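You operate a simulated robot arm through the tools that you are given. There is no shell and no other tool.

You are at the controls of a simulated robot arm. One attempt, no reset.

## Task
Put the flat cardboard box on the top of the white table away on the front corner of the plate table. Take the grey foam block on the top of the white table and put it away on the front corner of the packing bench. Take the short green master and leave it on top of the black box. Take the green master from the top of the plate table and put it on top of the purple box. Shut the top drawer of the grey chest. Push the bench drawer shut. Take the blue puck marked "23" from the top of the long counter and leave it on top of the white case on the top of the white table. Any order will do. Set down upright: short green master, green master.

The check looks at the end state, three seconds after you hand in, the way a careful person would. Anything else that was tipped, shoved, dropped, spilled or broken makes it a failure.

## Robot
A 7-joint arm with a two-finger gripper on a trunk, on a base that drives. Base frame: it is fixed to the floor where the robot stands at the start and does not move with it; the origin is under the middle of the robot, x ahead of it, y to its left, z up; the surface under the hand at the start is at about z = 0.835. Units: m, degrees, N and s.
With the tool pointing down near the work surface it reaches from about 0.32 to 0.8 m from the robot's upright axis, wherever it stands. Its first joint turns from -166.0 to 166.0 degrees. Places, roughly: bench drawer [-4.4, 0.7, 0.8]; black box (8x9x5 cm) [-2.1, 2.3, 0.8]; blue puck [-2, -1, 1]; flat cardboard box (22x16x6 cm) [0.5, 0.1, 0.8]; front corner of the packing bench (52x20 cm) [-4.42, -6.38, 0.84]; front corner of the plate table [-1.9, 1.7, 0.8]; green master [-2.25, 2.25, 0.75]; grey foam block (6x9x5 cm) [1.1, 0.2, 0.9]; purple box (8x10x5 cm) [-2, 2.1, 0.8]; short green master [0.25, 1.5, 1]; top drawer of the grey chest [-3.6, 3.5, 0.6]; white case [1.75, 0.25, 1]. Payload 2.45 kg.
The tool frame sits at the grasp point between the pads (the TCP): z along the fingers, y along the line on which they close. The tips reach 0.027 m beyond it. The gripper opens to 0.08 m. The gripper's body begins 0.054 m behind the TCP.
Orientation is told as [roll, pitch, yaw] about the base's x, y, z axes, in that order, counted from this pose: with the fingers straight down and closing along the base's y, the tool's x points along the base's -x, its y along +y and its z along -z.

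## Interface
- The arm moves only by the tool arm_command. Its argument "deltas" is a list that holds one entry, the list of rows, each a list of 7 numbers: the shift along the tool's x, y, z in units of 400 mm (1.0 is 400 mm), then the turn, a rotation vector about the tool's x, y, z in units of 45 degrees (1.0 is 45 degrees), then the closure, from 0 (fully open) to 1 (shut). In form: [[[dx, dy, dz, ax, ay, az, jaw], ...]]. A call has 1 to 20 rows; each row is the pose to reach, as a shift and turn from the pose commanded when the call began, along the tool's axes at that moment. A call with a number of a shift or a turn outside -1 to 1 is refused whole. A row lasts 0.2 s, in which the tool goes at most 0.05 m and 8.6 degrees; a call with a longer step from one row to the next is refused whole, and so is a gripper value outside its range. Where a pose cannot be reached the arm comes as near as it can. A force on the tool above 40 N (or 10 N above the force at the start of the call, whichever is more), or a blocked arm, ends the call early, and 0.2 s more pass. Each finger travels about 0.153 m/s and halts on what it meets, pressing with about 30 N; the grip force reading is that of the motor and also rises with nothing between the fingers. The clock runs only during rows and for 0.2 s after the last one: add rows that repeat a pose to give the fingers time. It gives the time, the measured TCP pose, the force on the tool (base axes), the opening and the grip force at its end, in the units of the frame above (readings bear some noise), with the torque about the TCP (base axes, N m) and any sound that the robot's microphone picked up.
- Cameras (640 x 400 px; columns grow to the right, rows downward): "scene" is now at [0.0548, 0.1368, 1.6219]; the picture's right is [-0.24, -0.97, 0.00], its down [-0.74, 0.18, -0.65] and it looks along [0.63, -0.15, -0.76] (base axes); focal length 258 px, centre (320, 200). "wrist" rides on the gripper at [0.063, 0.012, -0.079] in the tool frame; the picture's right is [-0.19, 0.98, 0.00], its down [-0.72, -0.14, -0.68] and it looks along [-0.67, -0.13, 0.73] (tool axes); focal length 226 px, centre (320, 200). There is no depth. A picture from a camera that has moved, and an enlarged one, comes with that camera's place and axes in the base frame and with its lens. The place of the scene camera against the robot may be out by one fixed shift of up to 0.018 m in any direction.
- capture(camera): a new picture of that camera. It takes no simulated time.
- move_column(by): slides the trunk up (or, below 0, down) by that many m; the arm and the scene camera ride with it, the base frame stays. It gives what a move gives, with no picture.
- base_move(legs): drives the robot by 1 to 6 legs, each [ahead, turn to the left] in m and degrees, along the robot's own axes; the way and the turn of a leg run together, so that a leg with both is an arc; at most 1.5 m and 180 degrees a leg. The arm and the cameras ride along, it lands a little off, and it stops where it bumps. It gives what a move gives.
- aim_head(pan, tilt): turns the head with the scene camera to pan (to the left, within 120 degrees either way) and tilt (down, from -29 to 69), counted from straight ahead of the robot. It gives what a move gives.
- inspect(camera, box): a new picture of the part [left, top, right, bottom] of that camera's present view, enlarged. It takes no simulated time.
- hand_in(): hands the job in; it is judged then, once.

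Nothing tells you exact positions but the pictures and the camera data. Unless the task says otherwise, let go and move clear before handing in.

The tools are called after "Request:" by a JSON object that holds its "api" and its "payload". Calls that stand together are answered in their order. arm_command: Moves the arm, as the interface text tells. Its arguments: {"type":"object","properties":{"deltas":{"type":"array","items":{"type":"array","items":{"type":"array","items":{"type":"number"}}}}},"required":["deltas"]} The other tools are called the same way: move_column (by) slides the trunk up or down; base_move (legs) drives the base; aim_head (pan, tilt) turns the head that bears the scene camera; capture (camera) takes a picture; inspect (camera, box) takes an enlarged picture of a part of a camera's view; hand_in () hands the job in.

At the start:

```text
t: 0.0
position: [0.4279, -0.0335, 1.1475]
tcp_rot: [-0.1, 0.0, -0.1]
wrist_force: [0.0, 0.6, -0.1]
ft_torque: [0.03, 0.01, 0.02]
opening: 0.0799
grasp_force: 0.0
trunk travel left (down, up): [-0.25, 0.29]
robot x, y, heading: [0.002, -0.001, -0.0]
head pan, tilt: [-13.8, 49.7]
```

scene: 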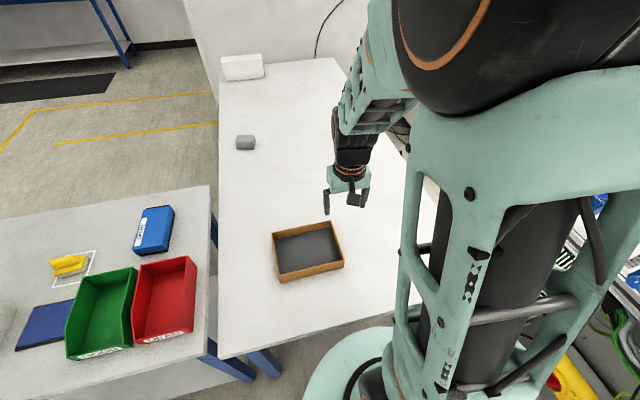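
wrist: 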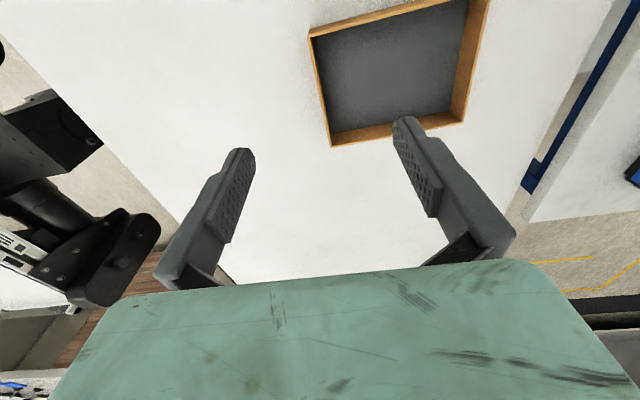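

I see the white table ahead with the open cardboard tray, the grey foam block and the white case farther off; a second table with bins lies to the left. First I look around with the head to map the room.

Request:
{"api": "capture", "payload": {"camera": "scene"}}

Request:
{"api": "aim_head", "payload": {"pan": 60, "tilt": 30}}

Request:
{"api": "capture", "payload": {"camera": "scene"}}

Request:
{"api": "aim_head", "payload": {"pan": 115, "tilt": 25}}

Request:
{"api": "capture", "payload": {"camera": "scene"}}

Request:
{"api": "aim_head", "payload": {"pan": -60, "tilt": 25}}

Request:
{"api": "capture", "payload": {"camera": "scene"}}

Request:
{"api": "aim_head", "payload": {"pan": -115, "tilt": 25}}

Request:
{"api": "capture", "payload": {"camera": "scene"}}

```text
taken
camera scene: at [0.0548, 0.1368, 1.6219], right [-0.24, -0.97, 0.0], down [-0.74, 0.18, -0.65], along [0.63, -0.15, -0.76], focal length 258 px, centre (320, 200)
```

scene: 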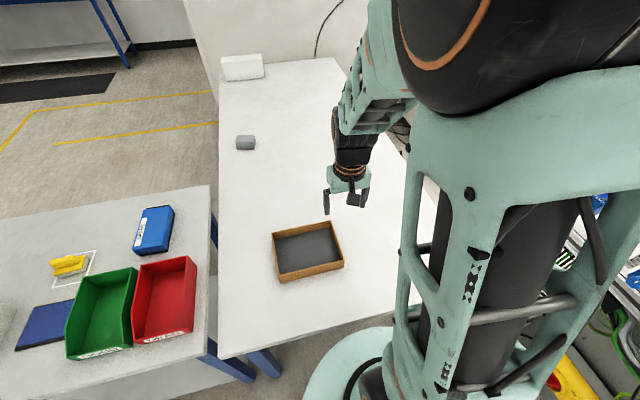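

```text
t: 1.5
position: [0.428, -0.033, 1.1464]
tcp_rot: [0.0, 0.0, 0.0]
wrist_force: [-0.5, 0.2, -0.2]
ft_torque: [0.02, -0.01, 0.04]
opening: 0.0803
grasp_force: 0.1
trunk travel left (down, up): [-0.25, 0.29]
robot x, y, heading: [0.0002, -0.0022, 0.1]
head pan, tilt: [60.0, 30.0]
```

```text
taken
camera scene: at [0.0251, 0.2336, 1.651], right [0.87, -0.5, 0.0], down [-0.25, -0.43, -0.87], along [0.43, 0.75, -0.5], focal length 258 px, centre (320, 200)
```

scene: 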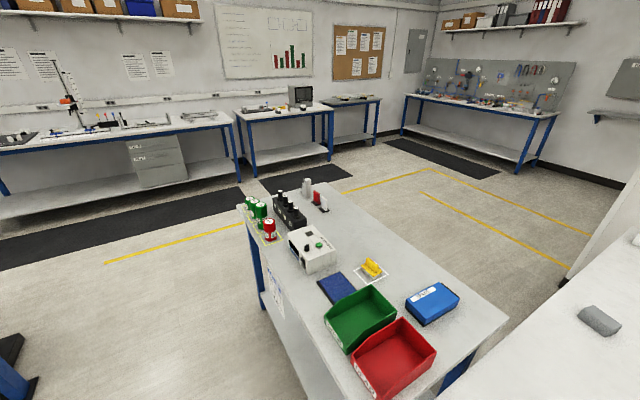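

```text
t: 2.7
position: [0.4264, -0.0337, 1.1469]
tcp_rot: [0.1, -0.1, -0.1]
wrist_force: [0.4, 0.3, 0.0]
ft_torque: [0.03, -0.02, -0.03]
opening: 0.0798
grasp_force: 0.0
trunk travel left (down, up): [-0.25, 0.29]
robot x, y, heading: [0.0, 0.0005, 0.0]
head pan, tilt: [115.0, 25.0]
```

```text
taken
camera scene: at [-0.0591, 0.2388, 1.659], right [0.91, 0.42, 0.0], down [0.18, -0.38, -0.91], along [-0.38, 0.82, -0.42], focal length 258 px, centre (320, 200)
```

scene: 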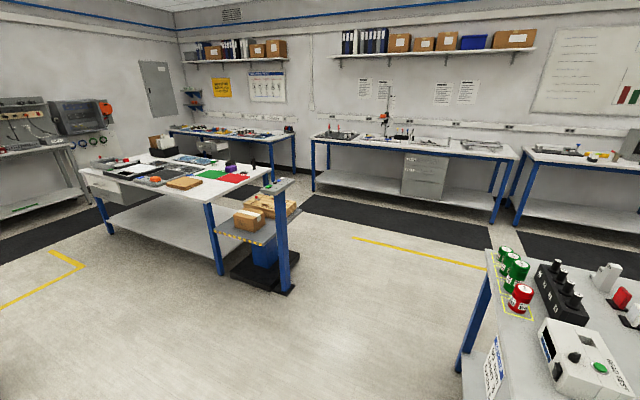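

```text
t: 5.3
position: [0.4275, -0.0332, 1.1464]
tcp_rot: [0.0, 0.0, 0.0]
wrist_force: [-0.4, -0.5, -0.3]
ft_torque: [0.0, -0.01, 0.04]
opening: 0.08
grasp_force: 0.1
trunk travel left (down, up): [-0.25, 0.29]
robot x, y, heading: [0.0001, -0.0008, -0.1]
head pan, tilt: [-60.0, 25.0]
```

```text
taken
camera scene: at [0.0259, 0.0755, 1.659], right [-0.87, -0.5, 0.0], down [-0.21, 0.37, -0.91], along [0.45, -0.78, -0.42], focal length 258 px, centre (320, 200)
```

scene: 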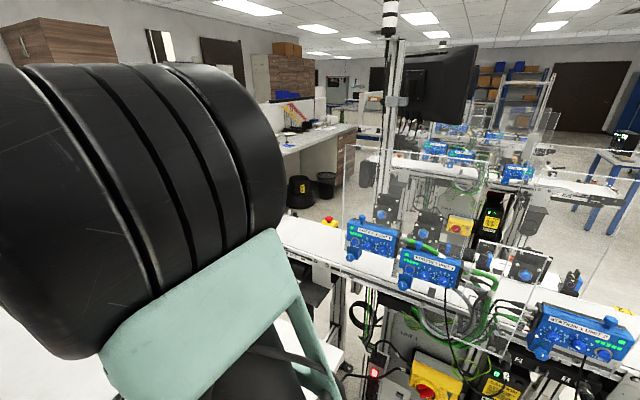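

```text
t: 6.6
position: [0.428, -0.0331, 1.1472]
tcp_rot: [-0.1, -0.1, 0.0]
wrist_force: [-0.2, -0.1, 0.1]
ft_torque: [-0.02, -0.02, 0.04]
opening: 0.0798
grasp_force: 0.1
trunk travel left (down, up): [-0.25, 0.29]
robot x, y, heading: [-0.0007, -0.0001, -0.3]
head pan, tilt: [-115.0, 25.0]
```

```text
taken
camera scene: at [-0.0591, 0.0717, 1.659], right [-0.91, 0.42, 0.0], down [0.18, 0.38, -0.91], along [-0.38, -0.82, -0.42], focal length 258 px, centre (320, 200)
```

scene: 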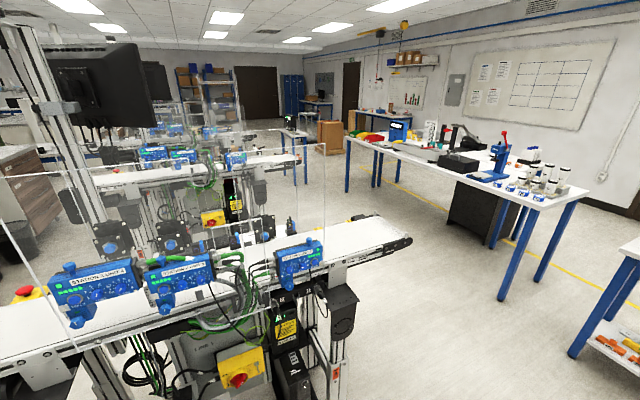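

The plate table lies left-behind (around x -2.4, y 2), the long counter right-behind, and the green/red masters sit on the left bench. I look closer at the objects on each surface before moving.

Request:
{"api": "aim_head", "payload": {"pan": 5, "tilt": 45}}

Request:
{"api": "capture", "payload": {"camera": "scene"}}

Request:
{"api": "inspect", "payload": {"camera": "scene", "box": [240, 160, 440, 285]}}

Request:
{"api": "aim_head", "payload": {"pan": 85, "tilt": 30}}

Request:
{"api": "capture", "payload": {"camera": "scene"}}

Request:
{"api": "inspect", "payload": {"camera": "scene", "box": [300, 170, 500, 295]}}

Request:
{"api": "aim_head", "payload": {"pan": 120, "tilt": 15}}

Request:
{"api": "inspect", "payload": {"camera": "scene", "box": [0, 80, 320, 280]}}

Request:
{"api": "aim_head", "payload": {"pan": -120, "tilt": 15}}

Request:
{"api": "inspect", "payload": {"camera": "scene", "box": [300, 60, 620, 260]}}

```text
t: 8.6
position: [0.4279, -0.0338, 1.1479]
tcp_rot: [0.0, 0.0, 0.0]
wrist_force: [-0.7, -0.6, -0.4]
ft_torque: [0.0, 0.02, -0.01]
opening: 0.08
grasp_force: 0.0
trunk travel left (down, up): [-0.25, 0.29]
robot x, y, heading: [-0.0, -0.0026, -0.1]
head pan, tilt: [5.0, 45.0]
```

```text
taken
camera scene: at [0.0608, 0.1623, 1.6284], right [0.09, -1.0, 0.0], down [-0.7, -0.06, -0.71], along [0.7, 0.06, -0.71], focal length 258 px, centre (320, 200)
```

scene: 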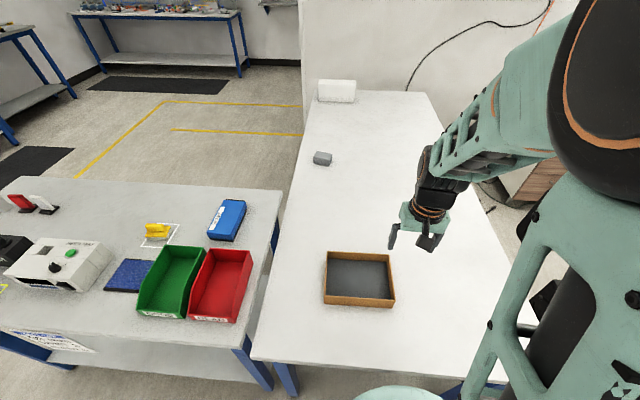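

```text
3.20 times, centred on (340, 222) of scene
camera zoom: at [0.0608, 0.1623, 1.6284], right [0.09, -1.0, 0.0], down [-0.7, -0.06, -0.71], along [0.7, 0.06, -0.71], focal length 827 px, centre (256, 128)
```

zoom: 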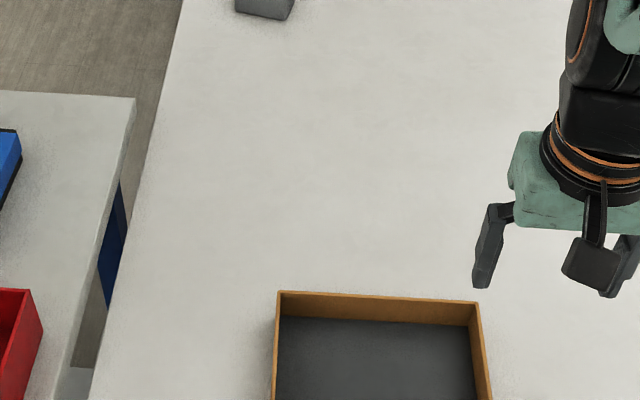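

```text
t: 10.1
position: [0.4281, -0.0341, 1.1486]
tcp_rot: [0.0, 0.0, 0.1]
wrist_force: [0.2, 0.3, -0.3]
ft_torque: [0.0, -0.01, -0.03]
opening: 0.0799
grasp_force: 0.0
trunk travel left (down, up): [-0.25, 0.29]
robot x, y, heading: [0.0006, 0.0054, -0.3]
head pan, tilt: [85.0, 30.0]
```

```text
taken
camera scene: at [-0.0123, 0.2453, 1.651], right [1.0, -0.09, 0.0], down [-0.04, -0.5, -0.87], along [0.08, 0.86, -0.5], focal length 258 px, centre (320, 200)
```

scene: 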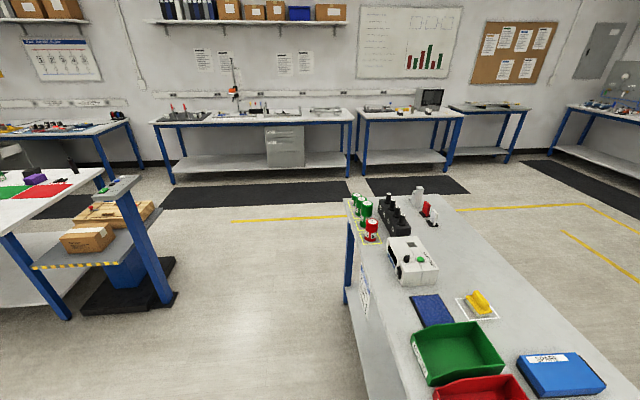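

```text
3.20 times, centred on (400, 232) of scene
camera zoom: at [-0.0123, 0.2453, 1.651], right [1.0, -0.09, 0.0], down [-0.04, -0.5, -0.87], along [0.08, 0.86, -0.5], focal length 827 px, centre (64, 96)
```

zoom: 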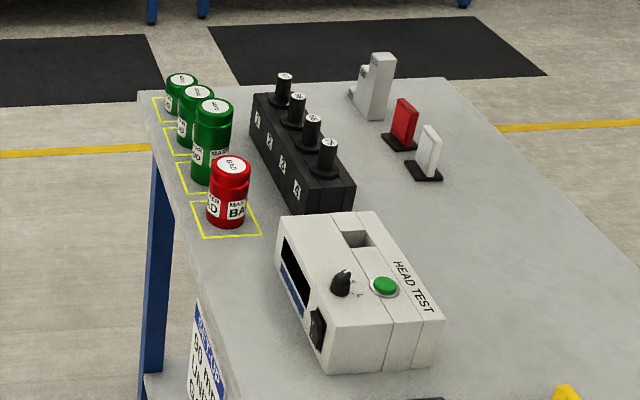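

```text
t: 11.1
position: [0.4272, -0.0319, 1.1477]
tcp_rot: [0.0, 0.0, 0.0]
wrist_force: [0.5, 0.0, 0.6]
ft_torque: [0.01, 0.01, 0.0]
opening: 0.08
grasp_force: 0.1
trunk travel left (down, up): [-0.25, 0.29]
robot x, y, heading: [0.0027, -0.0033, -0.1]
head pan, tilt: [120.0, 15.0]
```

```text
2.00 times, centred on (160, 180) of scene
camera zoom: at [-0.0669, 0.2362, 1.6752], right [0.87, 0.5, 0.0], down [0.13, -0.22, -0.97], along [-0.48, 0.84, -0.26], focal length 517 px, centre (640, 240)
```

zoom: 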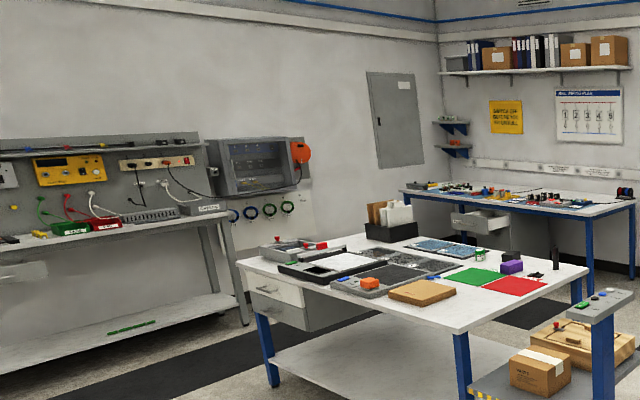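

```text
t: 14.5
position: [0.4276, -0.0316, 1.1473]
tcp_rot: [0.1, 0.0, 0.0]
wrist_force: [-1.5, 0.3, -0.8]
ft_torque: [0.02, 0.02, -0.02]
opening: 0.08
grasp_force: 0.1
trunk travel left (down, up): [-0.25, 0.29]
robot x, y, heading: [-0.0001, 0.0007, -0.1]
head pan, tilt: [-120.0, 15.0]
```

```text
2.00 times, centred on (460, 160) of scene
camera zoom: at [-0.0669, 0.0743, 1.6752], right [-0.87, 0.5, 0.0], down [0.13, 0.22, -0.97], along [-0.48, -0.84, -0.26], focal length 517 px, centre (40, 280)
```

zoom: 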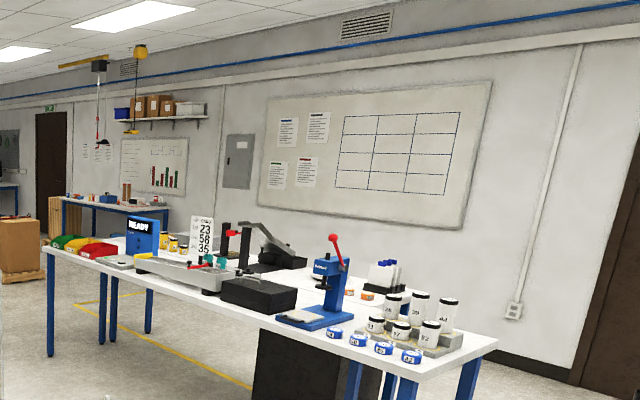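

The tray sits at about x 0.39–0.55, y −0.05–0.17. I plan to grip its near long wall with the jaws closing radially, so I turn the tool 90° and look with the wrist camera.

Request:
{"api": "arm_command", "payload": {"deltas": [[[0.014, 0.039, 0, 0, 0, 0.1667, 0], [0.028, 0.078, 0, 0, 0, 0.3333, 0], [0.042, 0.117, 0, 0, 0, 0.5, 0], [0.056, 0.156, 0, 0, 0, 0.6667, 0], [0.069, 0.195, 0, 0, 0, 0.8333, 0], [0.083, 0.234, 0, 0, 0, 1.0, 0], [0.083, 0.234, 0, 0, 0, 1.0, 0]]]}}

Request:
{"api": "arm_command", "payload": {"deltas": [[[0, 0, 0, 0, 0, 0.1667, 0], [0, 0, 0, 0, 0, 0.3333, 0], [0, 0, 0, 0, 0, 0.5, 0], [0, 0, 0, 0, 0, 0.6667, 0], [0, 0, 0, 0, 0, 0.8333, 0], [0, 0, 0, 0, 0, 1.0, 0], [0, 0, 0, 0, 0, 1.0, 0]]]}}

Request:
{"api": "capture", "payload": {"camera": "wrist"}}

Request:
{"api": "aim_head", "payload": {"pan": 5, "tilt": 50}}

Request:
{"api": "capture", "payload": {"camera": "scene"}}

```text
t: 16.1
position: [0.3944, 0.0605, 1.1475]
tcp_rot: [-0.2, 0.0, -45.1]
wrist_force: [0.4, -0.1, -0.2]
ft_torque: [-0.01, 0.0, -0.04]
opening: 0.0801
grasp_force: 0.1
trunk travel left (down, up): [-0.25, 0.29]
robot x, y, heading: [-0.0003, -0.0015, -0.3]
head pan, tilt: [-120.0, 15.0]
```

```text
t: 17.7
position: [0.3955, 0.0605, 1.148]
tcp_rot: [0.0, 0.0, -90.0]
wrist_force: [-0.1, -1.1, 0.6]
ft_torque: [-0.02, 0.01, -0.02]
opening: 0.0802
grasp_force: 0.1
trunk travel left (down, up): [-0.25, 0.29]
robot x, y, heading: [0.0002, -0.0017, -0.2]
head pan, tilt: [-120.0, 15.0]
```

```text
taken
camera wrist: at [0.407, 0.1228, 1.2264], right [0.98, -0.19, 0.0], down [-0.14, -0.72, 0.68], along [-0.13, -0.67, -0.73], focal length 226 px, centre (320, 200)
```

wrist: 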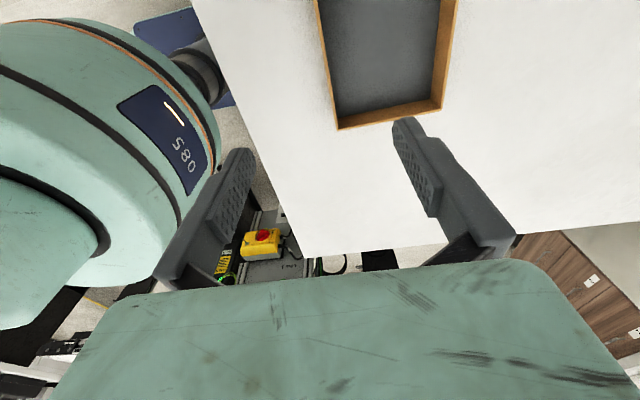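

```text
t: 19.8
position: [0.395, 0.0595, 1.1448]
tcp_rot: [-0.2, -0.2, -89.9]
wrist_force: [0.8, -0.2, -0.4]
ft_torque: [0.04, -0.04, 0.0]
opening: 0.0798
grasp_force: 0.0
trunk travel left (down, up): [-0.25, 0.29]
robot x, y, heading: [0.0002, 0.0044, 0.0]
head pan, tilt: [5.0, 50.0]
```

```text
taken
camera scene: at [-0.0494, 0.0811, 1.6258], right [-0.93, 0.37, 0.0], down [0.27, 0.68, -0.68], along [-0.25, -0.64, -0.73], focal length 258 px, centre (320, 200)
```

scene: 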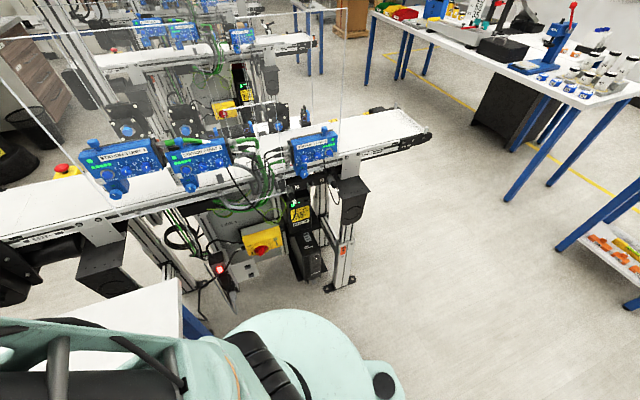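

The wrist view shows the tray's right short wall and part of the near wall; the scene picture seems to have been taken mid-turn. I take it again.

Request:
{"api": "capture", "payload": {"camera": "scene"}}

Request:
{"api": "inspect", "payload": {"camera": "wrist", "box": [220, 0, 540, 200]}}

```text
taken
camera scene: at [-0.0494, 0.0811, 1.6258], right [-0.93, 0.37, 0.0], down [0.27, 0.68, -0.68], along [-0.25, -0.64, -0.73], focal length 258 px, centre (320, 200)
```

scene: 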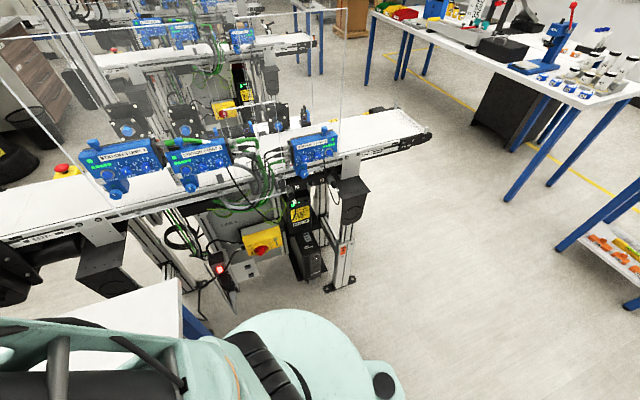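

```text
2.00 times, centred on (380, 100) of wrist
camera zoom: at [0.4069, 0.1228, 1.224], right [0.98, -0.19, -0.01], down [-0.14, -0.72, 0.68], along [-0.14, -0.67, -0.73], focal length 452 px, centre (200, 400)
```

zoom: 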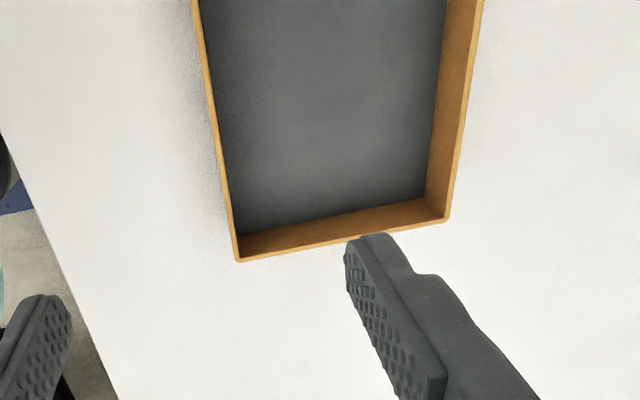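

The head seems stuck near pan −111 although the reading says 5; perhaps the arm's upper link is in the way. I check by aiming again.

Request:
{"api": "aim_head", "payload": {"pan": 5, "tilt": 45}}

Request:
{"api": "capture", "payload": {"camera": "scene"}}

```text
t: 20.4
position: [0.3927, 0.0596, 1.1444]
tcp_rot: [-0.3, -0.2, -90.2]
wrist_force: [0.2, 0.7, -0.1]
ft_torque: [-0.03, -0.02, 0.0]
opening: 0.0801
grasp_force: 0.1
trunk travel left (down, up): [-0.25, 0.29]
robot x, y, heading: [0.0014, -0.0018, 0.3]
head pan, tilt: [5.0, 45.0]
```

```text
taken
camera scene: at [-0.0482, 0.0793, 1.6278], right [-0.94, 0.34, 0.0], down [0.25, 0.67, -0.7], along [-0.24, -0.66, -0.71], focal length 258 px, centre (320, 200)
```

scene: 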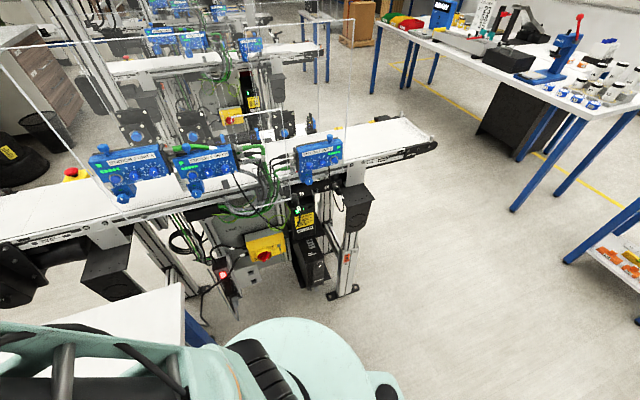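

The arm's upper link blocks the head in this folded pose. I swing the head back, move the arm outward over the far long wall instead, then turn the head forward.

Request:
{"api": "aim_head", "payload": {"pan": -118, "tilt": 30}}

Request:
{"api": "arm_command", "payload": {"deltas": [[[0, 0.1, 0, 0, 0, 0, 0], [0, 0.2, 0, 0, 0, 0, 0], [0, 0.3, 0, 0, 0, 0, 0], [0, 0.39, 0, 0, 0, 0, 0], [0, 0.39, 0, 0, 0, 0, 0]]]}}

Request:
{"api": "aim_head", "payload": {"pan": -60, "tilt": 25}}

Request:
{"api": "capture", "payload": {"camera": "scene"}}

```text
t: 22.4
position: [0.3951, 0.06, 1.1445]
tcp_rot: [-0.4, -0.1, -90.2]
wrist_force: [0.1, 0.6, 0.2]
ft_torque: [0.01, 0.02, 0.01]
opening: 0.0802
grasp_force: 0.1
trunk travel left (down, up): [-0.25, 0.29]
robot x, y, heading: [0.0007, 0.0011, -0.0]
head pan, tilt: [-118.0, 30.0]
```

```text
t: 23.6
position: [0.551, 0.0604, 1.15]
tcp_rot: [0.0, 0.0, -90.1]
wrist_force: [-0.3, -0.4, 0.3]
ft_torque: [0.02, -0.02, 0.03]
opening: 0.0799
grasp_force: 0.0
trunk travel left (down, up): [-0.25, 0.29]
robot x, y, heading: [0.0001, 0.0011, -0.1]
head pan, tilt: [-118.0, 30.0]
```

```text
t: 24.9
position: [0.5511, 0.0608, 1.1477]
tcp_rot: [-0.1, 0.1, -90.0]
wrist_force: [-0.2, 0.6, 0.0]
ft_torque: [0.03, 0.0, 0.01]
opening: 0.0797
grasp_force: 0.0
trunk travel left (down, up): [-0.25, 0.29]
robot x, y, heading: [0.001, -0.0002, -0.1]
head pan, tilt: [-60.0, 25.0]
```

```text
taken
camera scene: at [0.0258, 0.0755, 1.659], right [-0.87, -0.5, 0.0], down [-0.21, 0.37, -0.91], along [0.45, -0.79, -0.42], focal length 258 px, centre (320, 200)
```

scene: 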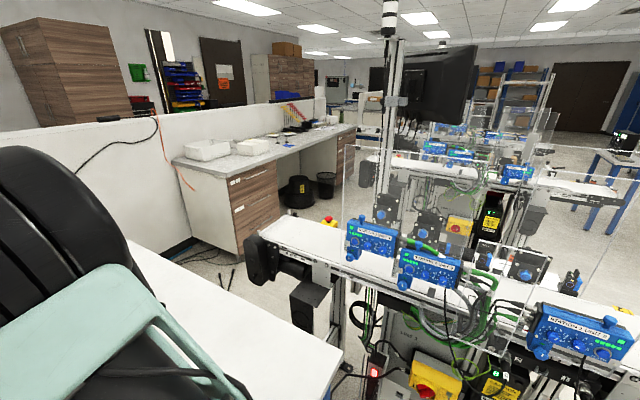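

Head moves freely now. I turn it forward and view the tray from both cameras.

Request:
{"api": "aim_head", "payload": {"pan": 10, "tilt": 50}}

Request:
{"api": "capture", "payload": {"camera": "scene"}}

Request:
{"api": "capture", "payload": {"camera": "wrist"}}

```text
t: 26.3
position: [0.5504, 0.0602, 1.1478]
tcp_rot: [-0.1, 0.0, -90.1]
wrist_force: [-0.1, 0.3, 0.1]
ft_torque: [-0.02, 0.02, -0.06]
opening: 0.0797
grasp_force: 0.0
trunk travel left (down, up): [-0.25, 0.29]
robot x, y, heading: [0.0028, 0.0023, 0.3]
head pan, tilt: [10.0, 50.0]
```

```text
taken
camera scene: at [0.0557, 0.1686, 1.6215], right [0.17, -0.98, 0.0], down [-0.75, -0.13, -0.64], along [0.63, 0.11, -0.77], focal length 258 px, centre (320, 200)
```

scene: 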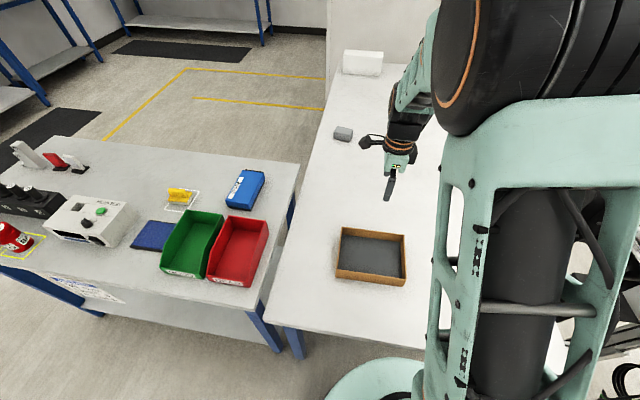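

```text
taken
camera wrist: at [0.563, 0.1233, 1.2269], right [0.98, -0.19, 0.0], down [-0.14, -0.72, 0.68], along [-0.13, -0.67, -0.73], focal length 226 px, centre (320, 200)
```

wrist: 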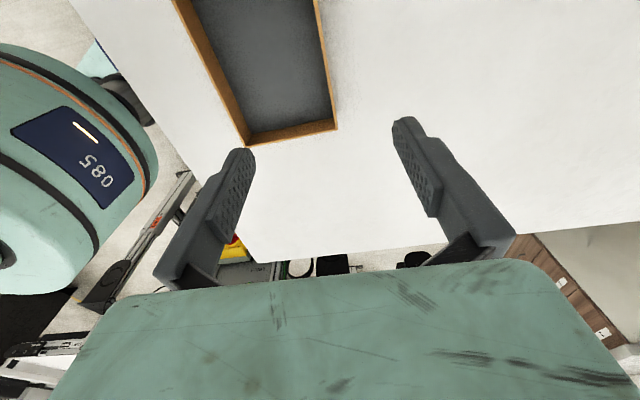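

The tray's far long wall is at about x 0.557, spanning y −0.04 to 0.18 with the rim at z ≈ 0.895. I lower to just above it and check alignment.

Request:
{"api": "arm_command", "payload": {"deltas": [[[0.005, 0.002, 0.1, 0, 0, 0, 0], [0.015, 0.006, 0.2, 0, 0, 0, 0], [0.025, 0.009, 0.3, 0, 0, 0, 0], [0.025, 0.009, 0.4, 0, 0, 0, 0], [0.025, 0.009, 0.48, 0, 0, 0, 0], [0.025, 0.009, 0.48, 0, 0, 0, 0]]]}}

Request:
{"api": "capture", "payload": {"camera": "wrist"}}

Request:
{"api": "inspect", "payload": {"camera": "scene", "box": [300, 150, 460, 300]}}

```text
t: 27.7
position: [0.5537, 0.0708, 0.9548]
tcp_rot: [0.1, 0.0, -90.1]
wrist_force: [-0.2, 0.0, 0.5]
ft_torque: [0.0, 0.03, -0.01]
opening: 0.0796
grasp_force: 0.1
trunk travel left (down, up): [-0.25, 0.29]
robot x, y, heading: [0.0022, 0.0013, 0.0]
head pan, tilt: [10.0, 50.0]
```

```text
taken
camera wrist: at [0.5665, 0.1336, 1.0345], right [0.98, -0.19, 0.0], down [-0.14, -0.72, 0.68], along [-0.13, -0.67, -0.73], focal length 226 px, centre (320, 200)
```

wrist: 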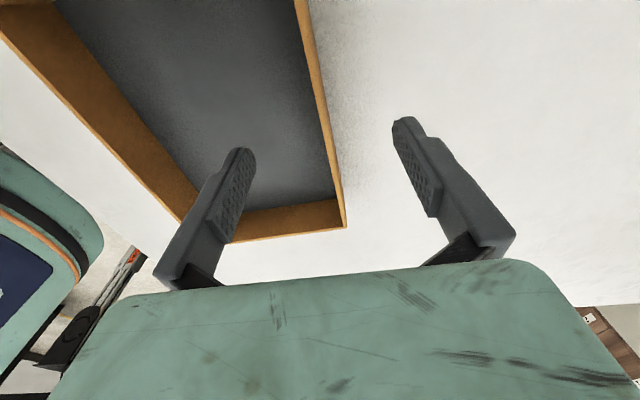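

```text
2.67 times, centred on (380, 225) of scene
camera zoom: at [0.0558, 0.1687, 1.6215], right [0.17, -0.98, 0.0], down [-0.75, -0.13, -0.64], along [0.63, 0.11, -0.77], focal length 689 px, centre (160, 133)
```

zoom: 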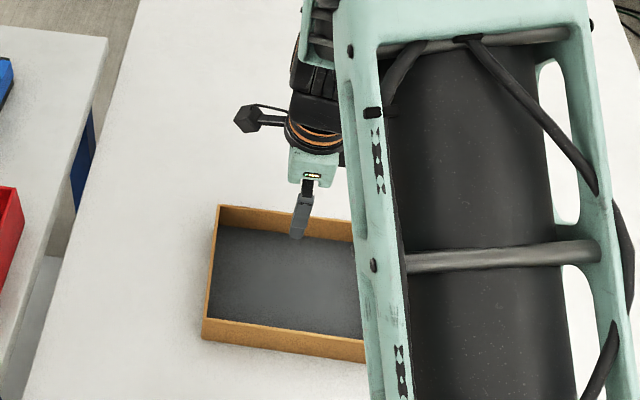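

The wall is centred between the fingers. I descend and close on it.

Request:
{"api": "arm_command", "payload": {"deltas": [[[0, 0.005, 0.07, 0, 0, 0, 0], [0, 0.005, 0.14, 0, 0, 0, 0], [0, 0.005, 0.195, 0, 0, 0, 0], [0, 0.005, 0.195, 0, 0, 0, 0], [0, 0.005, 0.195, 0, 0, 0, 0.5], [0, 0.005, 0.195, 0, 0, 0, 1], [0, 0.005, 0.195, 0, 0, 0, 1], [0, 0.005, 0.195, 0, 0, 0, 1]]]}}

Request:
{"api": "capture", "payload": {"camera": "wrist"}}

```text
t: 28.5
position: [0.5553, 0.0708, 0.8853]
tcp_rot: [-0.4, 0.2, -90.1]
wrist_force: [-2.0, 0.2, 13.0]
ft_torque: [-0.02, 0.64, -0.04]
opening: 0.0761
grasp_force: 0.0
trunk travel left (down, up): [-0.25, 0.29]
robot x, y, heading: [-0.0012, -0.0016, -0.0]
head pan, tilt: [10.0, 50.0]
stopped in row 3: the force on the tool passed its limit at 55 N (the readings are from after the stop); the commanded pose is now the measured one
```

```text
taken
camera wrist: at [0.5675, 0.1336, 0.9635], right [0.98, -0.19, -0.01], down [-0.14, -0.72, 0.68], along [-0.14, -0.67, -0.73], focal length 226 px, centre (320, 200)
```

wrist: 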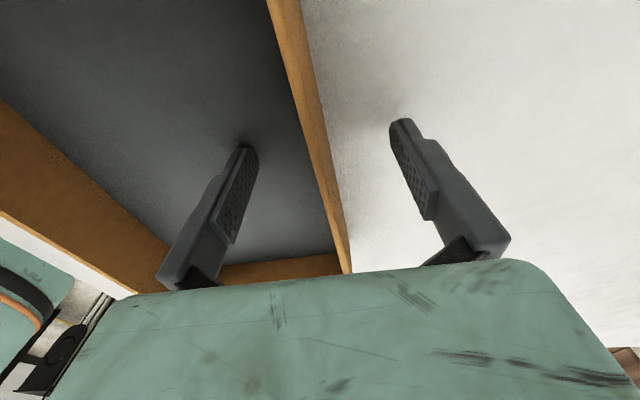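

The inner fingertip touched the tray's raised floor (about z 0.858). I lift 5 mm and close there.

Request:
{"api": "arm_command", "payload": {"deltas": [[[0, 0, -0.0125, 0, 0, 0, 0], [0, 0, -0.0125, 0, 0, 0, 0], [0, 0, -0.0125, 0, 0, 0, 0.5], [0, 0, -0.0125, 0, 0, 0, 1], [0, 0, -0.0125, 0, 0, 0, 1], [0, 0, -0.0125, 0, 0, 0, 1]]]}}

Request:
{"api": "capture", "payload": {"camera": "wrist"}}

```text
t: 29.9
position: [0.5554, 0.0711, 0.8874]
tcp_rot: [-0.4, 0.1, -90.0]
wrist_force: [0.3, 0.4, -0.4]
ft_torque: [-0.01, -0.14, 0.03]
opening: 0.0061
grasp_force: 29.8
trunk travel left (down, up): [-0.25, 0.29]
robot x, y, heading: [-0.0, -0.0042, -0.1]
head pan, tilt: [10.0, 50.0]
```

```text
taken
camera wrist: at [0.5677, 0.1335, 0.9672], right [0.98, -0.19, -0.01], down [-0.14, -0.72, 0.68], along [-0.14, -0.67, -0.73], focal length 226 px, centre (320, 200)
```

wrist: 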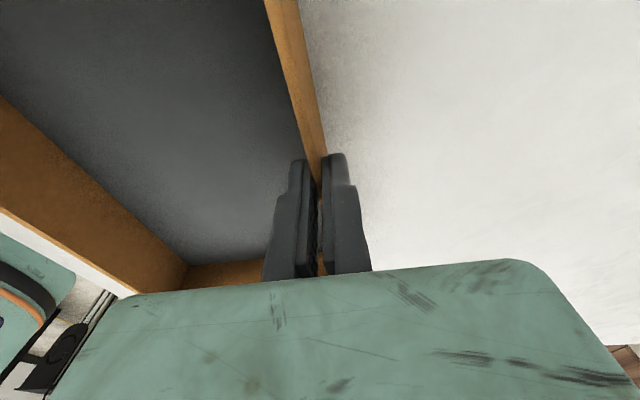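

Gripped (6 mm wall). I lift slowly and check that the tray hangs level.

Request:
{"api": "arm_command", "payload": {"deltas": [[[0, 0, -0.03, 0, 0, 0, 1], [0, 0, -0.08, 0, 0, 0, 1], [0, 0, -0.15, 0, 0, 0, 1], [0, 0, -0.25, 0, 0, 0, 1], [0, 0, -0.3, 0, 0, 0, 1], [0, 0, -0.3, 0, 0, 0, 1]]]}}

Request:
{"api": "capture", "payload": {"camera": "wrist"}}

Request:
{"api": "capture", "payload": {"camera": "scene"}}

```text
t: 31.3
position: [0.5562, 0.071, 1.0073]
tcp_rot: [-0.4, 0.0, -89.9]
wrist_force: [-0.6, -0.1, -2.2]
ft_torque: [0.03, -0.11, 0.03]
opening: 0.0063
grasp_force: 30.1
trunk travel left (down, up): [-0.25, 0.29]
robot x, y, heading: [0.0008, 0.0005, 0.0]
head pan, tilt: [10.0, 50.0]
```

```text
taken
camera wrist: at [0.5691, 0.1336, 1.0864], right [0.98, -0.19, -0.01], down [-0.14, -0.72, 0.68], along [-0.14, -0.67, -0.73], focal length 226 px, centre (320, 200)
```

wrist: 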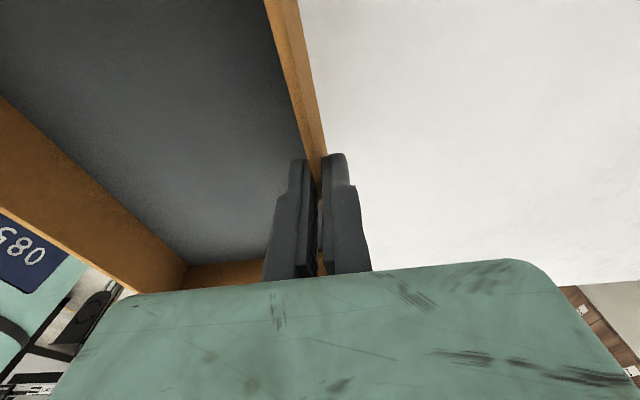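

```text
taken
camera scene: at [0.0559, 0.1687, 1.6214], right [0.17, -0.98, 0.0], down [-0.75, -0.13, -0.64], along [0.63, 0.11, -0.77], focal length 258 px, centre (320, 200)
```

scene: 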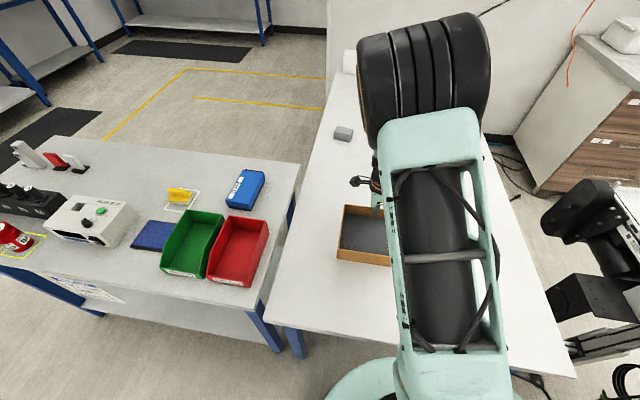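

The tray weighs about 0.2 kg and hangs level. I raise it a bit more, back the robot away from the table, and look behind for the route to the plate table.

Request:
{"api": "arm_command", "payload": {"deltas": [[[0, 0, -0.1, 0, 0, 0, 1], [0, 0, -0.2, 0, 0, 0, 1], [0, 0, -0.25, 0, 0, 0, 1], [0, 0, -0.25, 0, 0, 0, 1]]]}}

Request:
{"api": "base_move", "payload": {"legs": [[-0.7, 0]]}}

Request:
{"api": "aim_head", "payload": {"pan": 118, "tilt": 30}}

Request:
{"api": "capture", "payload": {"camera": "scene"}}

```text
t: 32.3
position: [0.5556, 0.072, 1.1078]
tcp_rot: [-0.4, 0.1, -90.0]
wrist_force: [-0.4, 0.2, -1.0]
ft_torque: [0.05, -0.12, -0.01]
opening: 0.006
grasp_force: 30.0
trunk travel left (down, up): [-0.25, 0.29]
robot x, y, heading: [0.0017, -0.001, -0.1]
head pan, tilt: [10.0, 50.0]
```

```text
t: 36.1
position: [-0.1383, 0.0703, 1.1071]
tcp_rot: [-0.4, 0.2, -89.9]
wrist_force: [0.3, 0.3, -1.8]
ft_torque: [0.0, -0.14, 0.01]
opening: 0.006
grasp_force: 30.1
trunk travel left (down, up): [-0.25, 0.29]
robot x, y, heading: [-0.6932, -0.0049, -0.0]
head pan, tilt: [10.0, 50.0]
```

```text
t: 38.0
position: [-0.1384, 0.071, 1.1075]
tcp_rot: [-0.4, 0.1, -89.9]
wrist_force: [-0.2, 0.3, -0.2]
ft_torque: [-0.02, -0.08, 0.0]
opening: 0.0062
grasp_force: 29.9
trunk travel left (down, up): [-0.25, 0.29]
robot x, y, heading: [-0.6983, -0.0039, 0.2]
head pan, tilt: [118.0, 30.0]
```

```text
taken
camera scene: at [-0.757, 0.2347, 1.651], right [0.88, 0.47, 0.0], down [0.23, -0.44, -0.87], along [-0.41, 0.76, -0.5], focal length 258 px, centre (320, 200)
```

scene: 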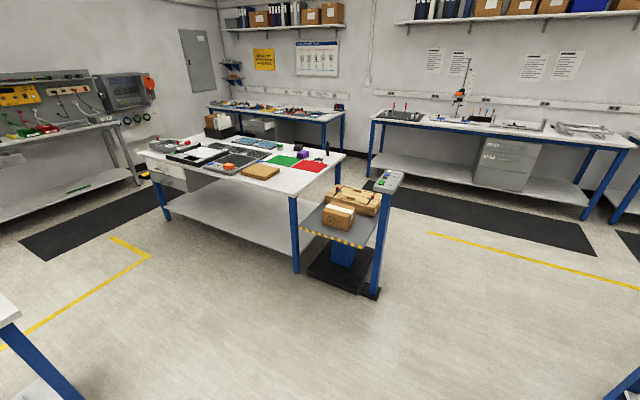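

I see the plate table's front legs along y ≈ 1.56 with the scale cart at its right end, and the front edge is free in between. I drive to about (-1.95, 1.0) and face it.

Request:
{"api": "base_move", "payload": {"legs": [[0, 141], [1.2, 0], [0.35, 0], [0, -51]]}}

Request:
{"api": "aim_head", "payload": {"pan": 10, "tilt": 40}}

Request:
{"api": "capture", "payload": {"camera": "scene"}}

Request:
{"api": "capture", "payload": {"camera": "wrist"}}

```text
t: 54.2
position: [-1.9339, 1.561, 1.107]
tcp_rot: [-0.5, 0.1, -1.2]
wrist_force: [-0.2, -0.1, -1.6]
ft_torque: [0.1, 0.02, 0.02]
opening: 0.0062
grasp_force: 29.3
trunk travel left (down, up): [-0.25, 0.29]
robot x, y, heading: [-1.8731, 1.0033, 88.5]
head pan, tilt: [118.0, 30.0]
```

```text
t: 56.1
position: [-1.9331, 1.5625, 1.1089]
tcp_rot: [-0.4, 0.2, -1.1]
wrist_force: [-0.6, -0.3, -1.2]
ft_torque: [0.14, -0.03, 0.03]
opening: 0.0061
grasp_force: 30.3
trunk travel left (down, up): [-0.25, 0.29]
robot x, y, heading: [-1.8721, 1.0062, 88.8]
head pan, tilt: [10.0, 40.0]
```

```text
taken
camera scene: at [-2.0288, 1.0871, 1.6356], right [0.99, 0.15, 0.0], down [0.1, -0.64, -0.77], along [-0.12, 0.76, -0.64], focal length 258 px, centre (320, 200)
```

scene: 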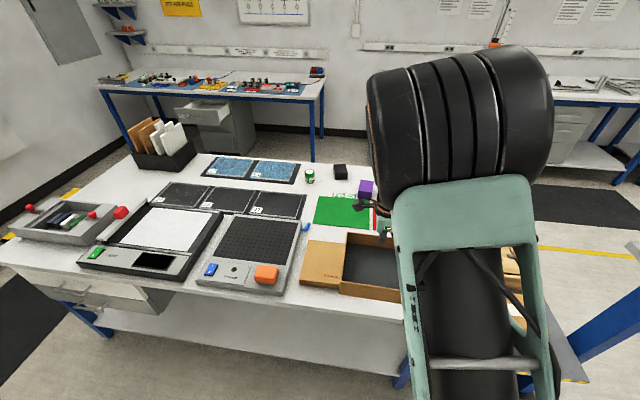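

```text
taken
camera wrist: at [-1.9968, 1.5755, 1.1871], right [0.21, 0.98, -0.01], down [0.72, -0.15, 0.68], along [0.66, -0.15, -0.73], focal length 226 px, centre (320, 200)
```

wrist: 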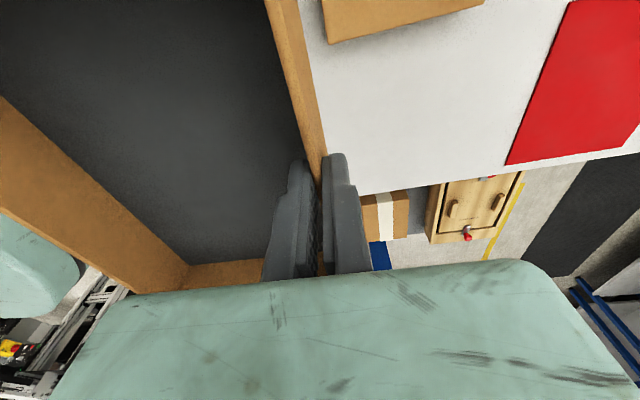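

The free patch of the front corner lies right of the brown box lid, in front of the red mat, but the arm hides it. I turn the base right a little so the head can see it past the arm.

Request:
{"api": "base_move", "payload": {"legs": [[0, -32]]}}

Request:
{"api": "aim_head", "payload": {"pan": 45, "tilt": 50}}

Request:
{"api": "capture", "payload": {"camera": "scene"}}

```text
t: 58.1
position: [-1.6295, 1.5084, 1.1075]
tcp_rot: [-0.4, 0.0, -33.1]
wrist_force: [-0.2, 0.4, -1.4]
ft_torque: [0.1, -0.05, 0.04]
opening: 0.0061
grasp_force: 30.4
trunk travel left (down, up): [-0.25, 0.29]
robot x, y, heading: [-1.8766, 1.0064, 56.6]
head pan, tilt: [10.0, 40.0]
```

```text
t: 59.1
position: [-1.6293, 1.5093, 1.1082]
tcp_rot: [-0.4, 0.2, -33.0]
wrist_force: [-0.4, 0.2, -2.1]
ft_torque: [0.11, -0.04, 0.0]
opening: 0.0059
grasp_force: 30.3
trunk travel left (down, up): [-0.25, 0.29]
robot x, y, heading: [-1.8739, 1.0065, 56.7]
head pan, tilt: [45.0, 50.0]
```

```text
taken
camera scene: at [-2.0188, 1.1553, 1.6215], right [0.98, 0.2, 0.0], down [0.15, -0.75, -0.64], along [-0.13, 0.63, -0.77], focal length 258 px, centre (320, 200)
```

scene: 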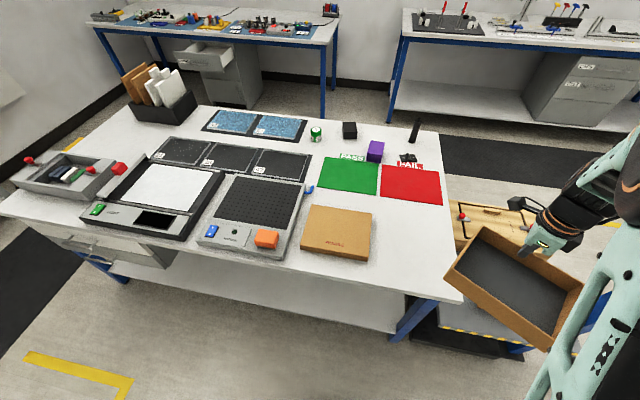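

Now the free corner is clear: x from −1.93 to −1.64, y from 1.51 to 1.89, between the brown box, red mat and table edges. I turn back to face the table, move 0.15 m closer and bring the tray over that patch.

Request:
{"api": "base_move", "payload": {"legs": [[0, 33.3], [0.15, 0]]}}

```text
t: 62.1
position: [-1.9497, 1.7083, 1.1073]
tcp_rot: [-0.5, 0.2, 0.5]
wrist_force: [0.3, 0.5, -1.7]
ft_torque: [0.1, -0.03, 0.0]
opening: 0.0056
grasp_force: 30.2
trunk travel left (down, up): [-0.25, 0.29]
robot x, y, heading: [-1.8739, 1.1515, 90.2]
head pan, tilt: [45.0, 50.0]
```

Request:
{"api": "arm_command", "payload": {"deltas": [[[-0.09, 0.044, 0, 0, 0, 0, 1], [-0.18, 0.088, 0, 0, 0, 0, 1], [-0.27, 0.131, 0, 0, 0, 0, 1], [-0.3625, 0.175, 0, 0, 0, 0, 1], [-0.3625, 0.175, 0.1, 0, 0, 0, 1], [-0.3625, 0.175, 0.2, 0, 0, 0, 1], [-0.3625, 0.175, 0.3, 0, 0, 0, 1], [-0.3625, 0.175, 0.4, 0, 0, 0, 1], [-0.3625, 0.175, 0.4, 0, 0, 0, 1]]]}}

Request:
{"api": "capture", "payload": {"camera": "wrist"}}

Request:
{"api": "aim_head", "payload": {"pan": 20, "tilt": 50}}

Request:
{"api": "capture", "payload": {"camera": "scene"}}

```text
t: 64.1
position: [-1.8058, 1.779, 0.9471]
tcp_rot: [-0.3, 0.1, 0.5]
wrist_force: [-1.0, -0.1, -1.5]
ft_torque: [0.12, 0.03, 0.02]
opening: 0.006
grasp_force: 29.7
trunk travel left (down, up): [-0.25, 0.29]
robot x, y, heading: [-1.8723, 1.1591, 89.9]
head pan, tilt: [45.0, 50.0]
```

```text
taken
camera wrist: at [-1.8687, 1.7905, 1.0269], right [0.19, 0.98, -0.01], down [0.72, -0.13, 0.68], along [0.67, -0.13, -0.73], focal length 226 px, centre (320, 200)
```

wrist: 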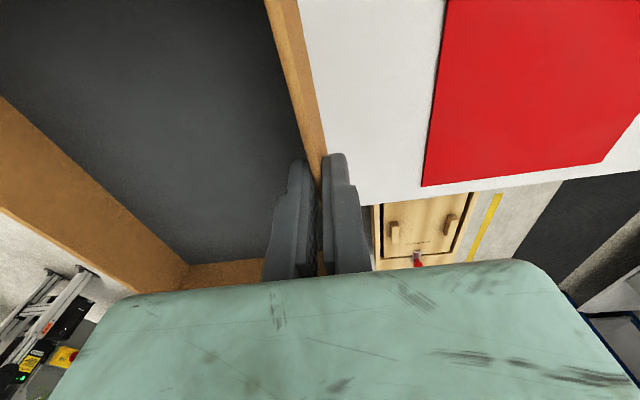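

```text
t: 65.0
position: [-1.8056, 1.7784, 0.9486]
tcp_rot: [-0.4, 0.1, 0.4]
wrist_force: [0.4, 0.8, -1.7]
ft_torque: [0.13, 0.03, 0.04]
opening: 0.006
grasp_force: 29.8
trunk travel left (down, up): [-0.25, 0.29]
robot x, y, heading: [-1.8781, 1.1564, 90.1]
head pan, tilt: [20.0, 50.0]
```

```text
taken
camera scene: at [-2.0425, 1.22, 1.6215], right [0.94, 0.35, 0.0], down [0.26, -0.72, -0.64], along [-0.22, 0.6, -0.77], focal length 258 px, centre (320, 200)
```

scene: 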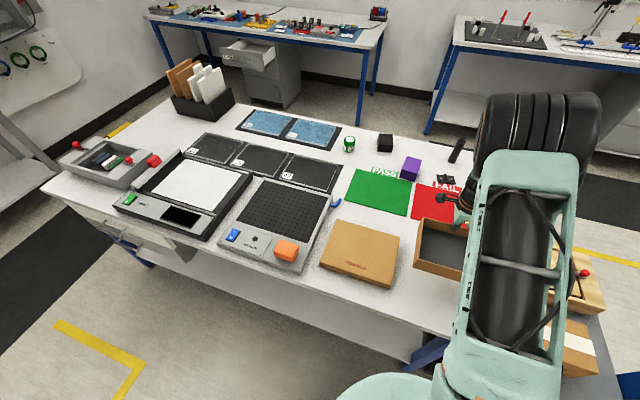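

The tray hovers over the free patch with clearance on all sides. I lower it gently.

Request:
{"api": "arm_command", "payload": {"deltas": [[[0, 0, 0.06, 0, 0, 0, 1], [0, 0, 0.12, 0, 0, 0, 1], [0, 0, 0.17, 0, 0, 0, 1], [0, 0, 0.195, 0, 0, 0, 1], [0, 0, 0.205, 0, 0, 0, 1], [0, 0, 0.215, 0, 0, 0, 1], [0, 0, 0.215, 0, 0, 0, 1]]]}}

Request:
{"api": "inspect", "payload": {"camera": "scene", "box": [310, 170, 510, 320]}}

```text
t: 66.6
position: [-1.804, 1.7763, 0.8612]
tcp_rot: [-0.4, 0.1, 0.3]
wrist_force: [0.1, 0.2, -1.9]
ft_torque: [0.11, -0.02, 0.04]
opening: 0.0062
grasp_force: 30.0
trunk travel left (down, up): [-0.25, 0.29]
robot x, y, heading: [-1.8754, 1.1508, 90.3]
head pan, tilt: [20.0, 50.0]
```

```text
2.67 times, centred on (410, 245) of scene
camera zoom: at [-2.0424, 1.22, 1.6215], right [0.94, 0.34, 0.0], down [0.26, -0.72, -0.64], along [-0.22, 0.6, -0.77], focal length 689 px, centre (80, 80)
```

zoom: 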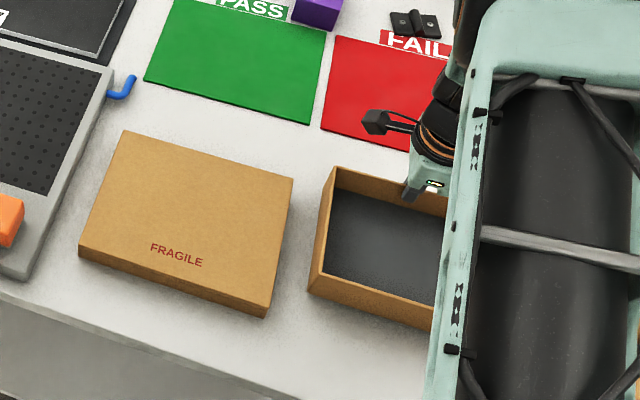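

Still free. I continue down in 2 mm steps until contact.

Request:
{"api": "arm_command", "payload": {"deltas": [[[0, 0, 0.006, 0, 0, 0, 1], [0, 0, 0.012, 0, 0, 0, 1], [0, 0, 0.018, 0, 0, 0, 1], [0, 0, 0.024, 0, 0, 0, 1]]]}}

Request:
{"api": "arm_command", "payload": {"deltas": [[[0, 0, 0.005, 0, 0, 0, 1], [0, 0, 0.01, 0, 0, 0, 1], [0, 0, 0.015, 0, 0, 0, 1]]]}}

```text
t: 67.6
position: [-1.8048, 1.7774, 0.8522]
tcp_rot: [-0.3, 0.0, 0.4]
wrist_force: [0.0, -0.9, 0.7]
ft_torque: [0.1, -0.2, -0.02]
opening: 0.0059
grasp_force: 30.1
trunk travel left (down, up): [-0.25, 0.29]
robot x, y, heading: [-1.8738, 1.1529, 90.2]
head pan, tilt: [20.0, 50.0]
```

```text
t: 68.4
position: [-1.8041, 1.7761, 0.8493]
tcp_rot: [-0.1, 0.0, 0.4]
wrist_force: [-0.3, 3.6, 33.3]
ft_torque: [0.01, 0.15, -0.05]
opening: 0.0059
grasp_force: 29.7
trunk travel left (down, up): [-0.25, 0.29]
robot x, y, heading: [-1.8781, 1.1537, 90.1]
head pan, tilt: [20.0, 50.0]
```

Contact with the table at z ≈ 0.798. I relieve the pressure, open and lift straight up.

Request:
{"api": "arm_command", "payload": {"deltas": [[[0, 0, -0.007, 0, 0, 0, 1], [0, 0, -0.007, 0, 0, 0, 1], [0, 0, -0.007, 0, 0, 0, 0.5], [0, 0, -0.007, 0, 0, 0, 0], [0, 0, -0.007, 0, 0, 0, 0], [0, 0, -0.007, 0, 0, 0, 0], [0, 0, -0.05, 0, 0, 0, 0], [0, 0, -0.12, 0, 0, 0, 0], [0, 0, -0.24, 0, 0, 0, 0], [0, 0, -0.36, 0, 0, 0, 0], [0, 0, -0.48, 0, 0, 0, 0], [0, 0, -0.6, 0, 0, 0, 0], [0, 0, -0.6, 0, 0, 0, 0]]]}}

Request:
{"api": "capture", "payload": {"camera": "wrist"}}

Request:
{"api": "capture", "payload": {"camera": "scene"}}

```text
t: 71.2
position: [-1.805, 1.7796, 1.0844]
tcp_rot: [-0.4, 0.0, 0.4]
wrist_force: [-0.2, -0.5, 0.3]
ft_torque: [-0.01, 0.0, 0.01]
opening: 0.08
grasp_force: 0.0
trunk travel left (down, up): [-0.25, 0.29]
robot x, y, heading: [-1.8732, 1.1519, 89.9]
head pan, tilt: [20.0, 50.0]
```

```text
taken
camera wrist: at [-1.8685, 1.7911, 1.165], right [0.19, 0.98, -0.01], down [0.72, -0.13, 0.68], along [0.67, -0.13, -0.73], focal length 226 px, centre (320, 200)
```

wrist: 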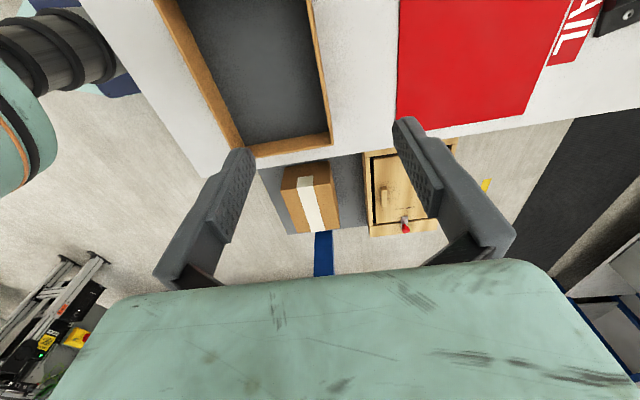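

```text
taken
camera scene: at [-2.0424, 1.22, 1.6214], right [0.94, 0.34, 0.0], down [0.26, -0.72, -0.64], along [-0.22, 0.6, -0.77], focal length 258 px, centre (320, 200)
```

scene: 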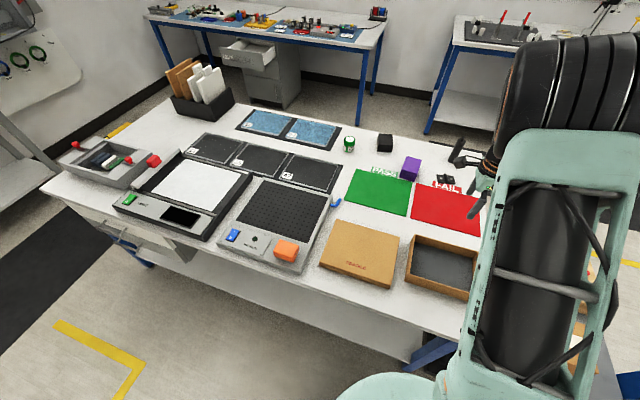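

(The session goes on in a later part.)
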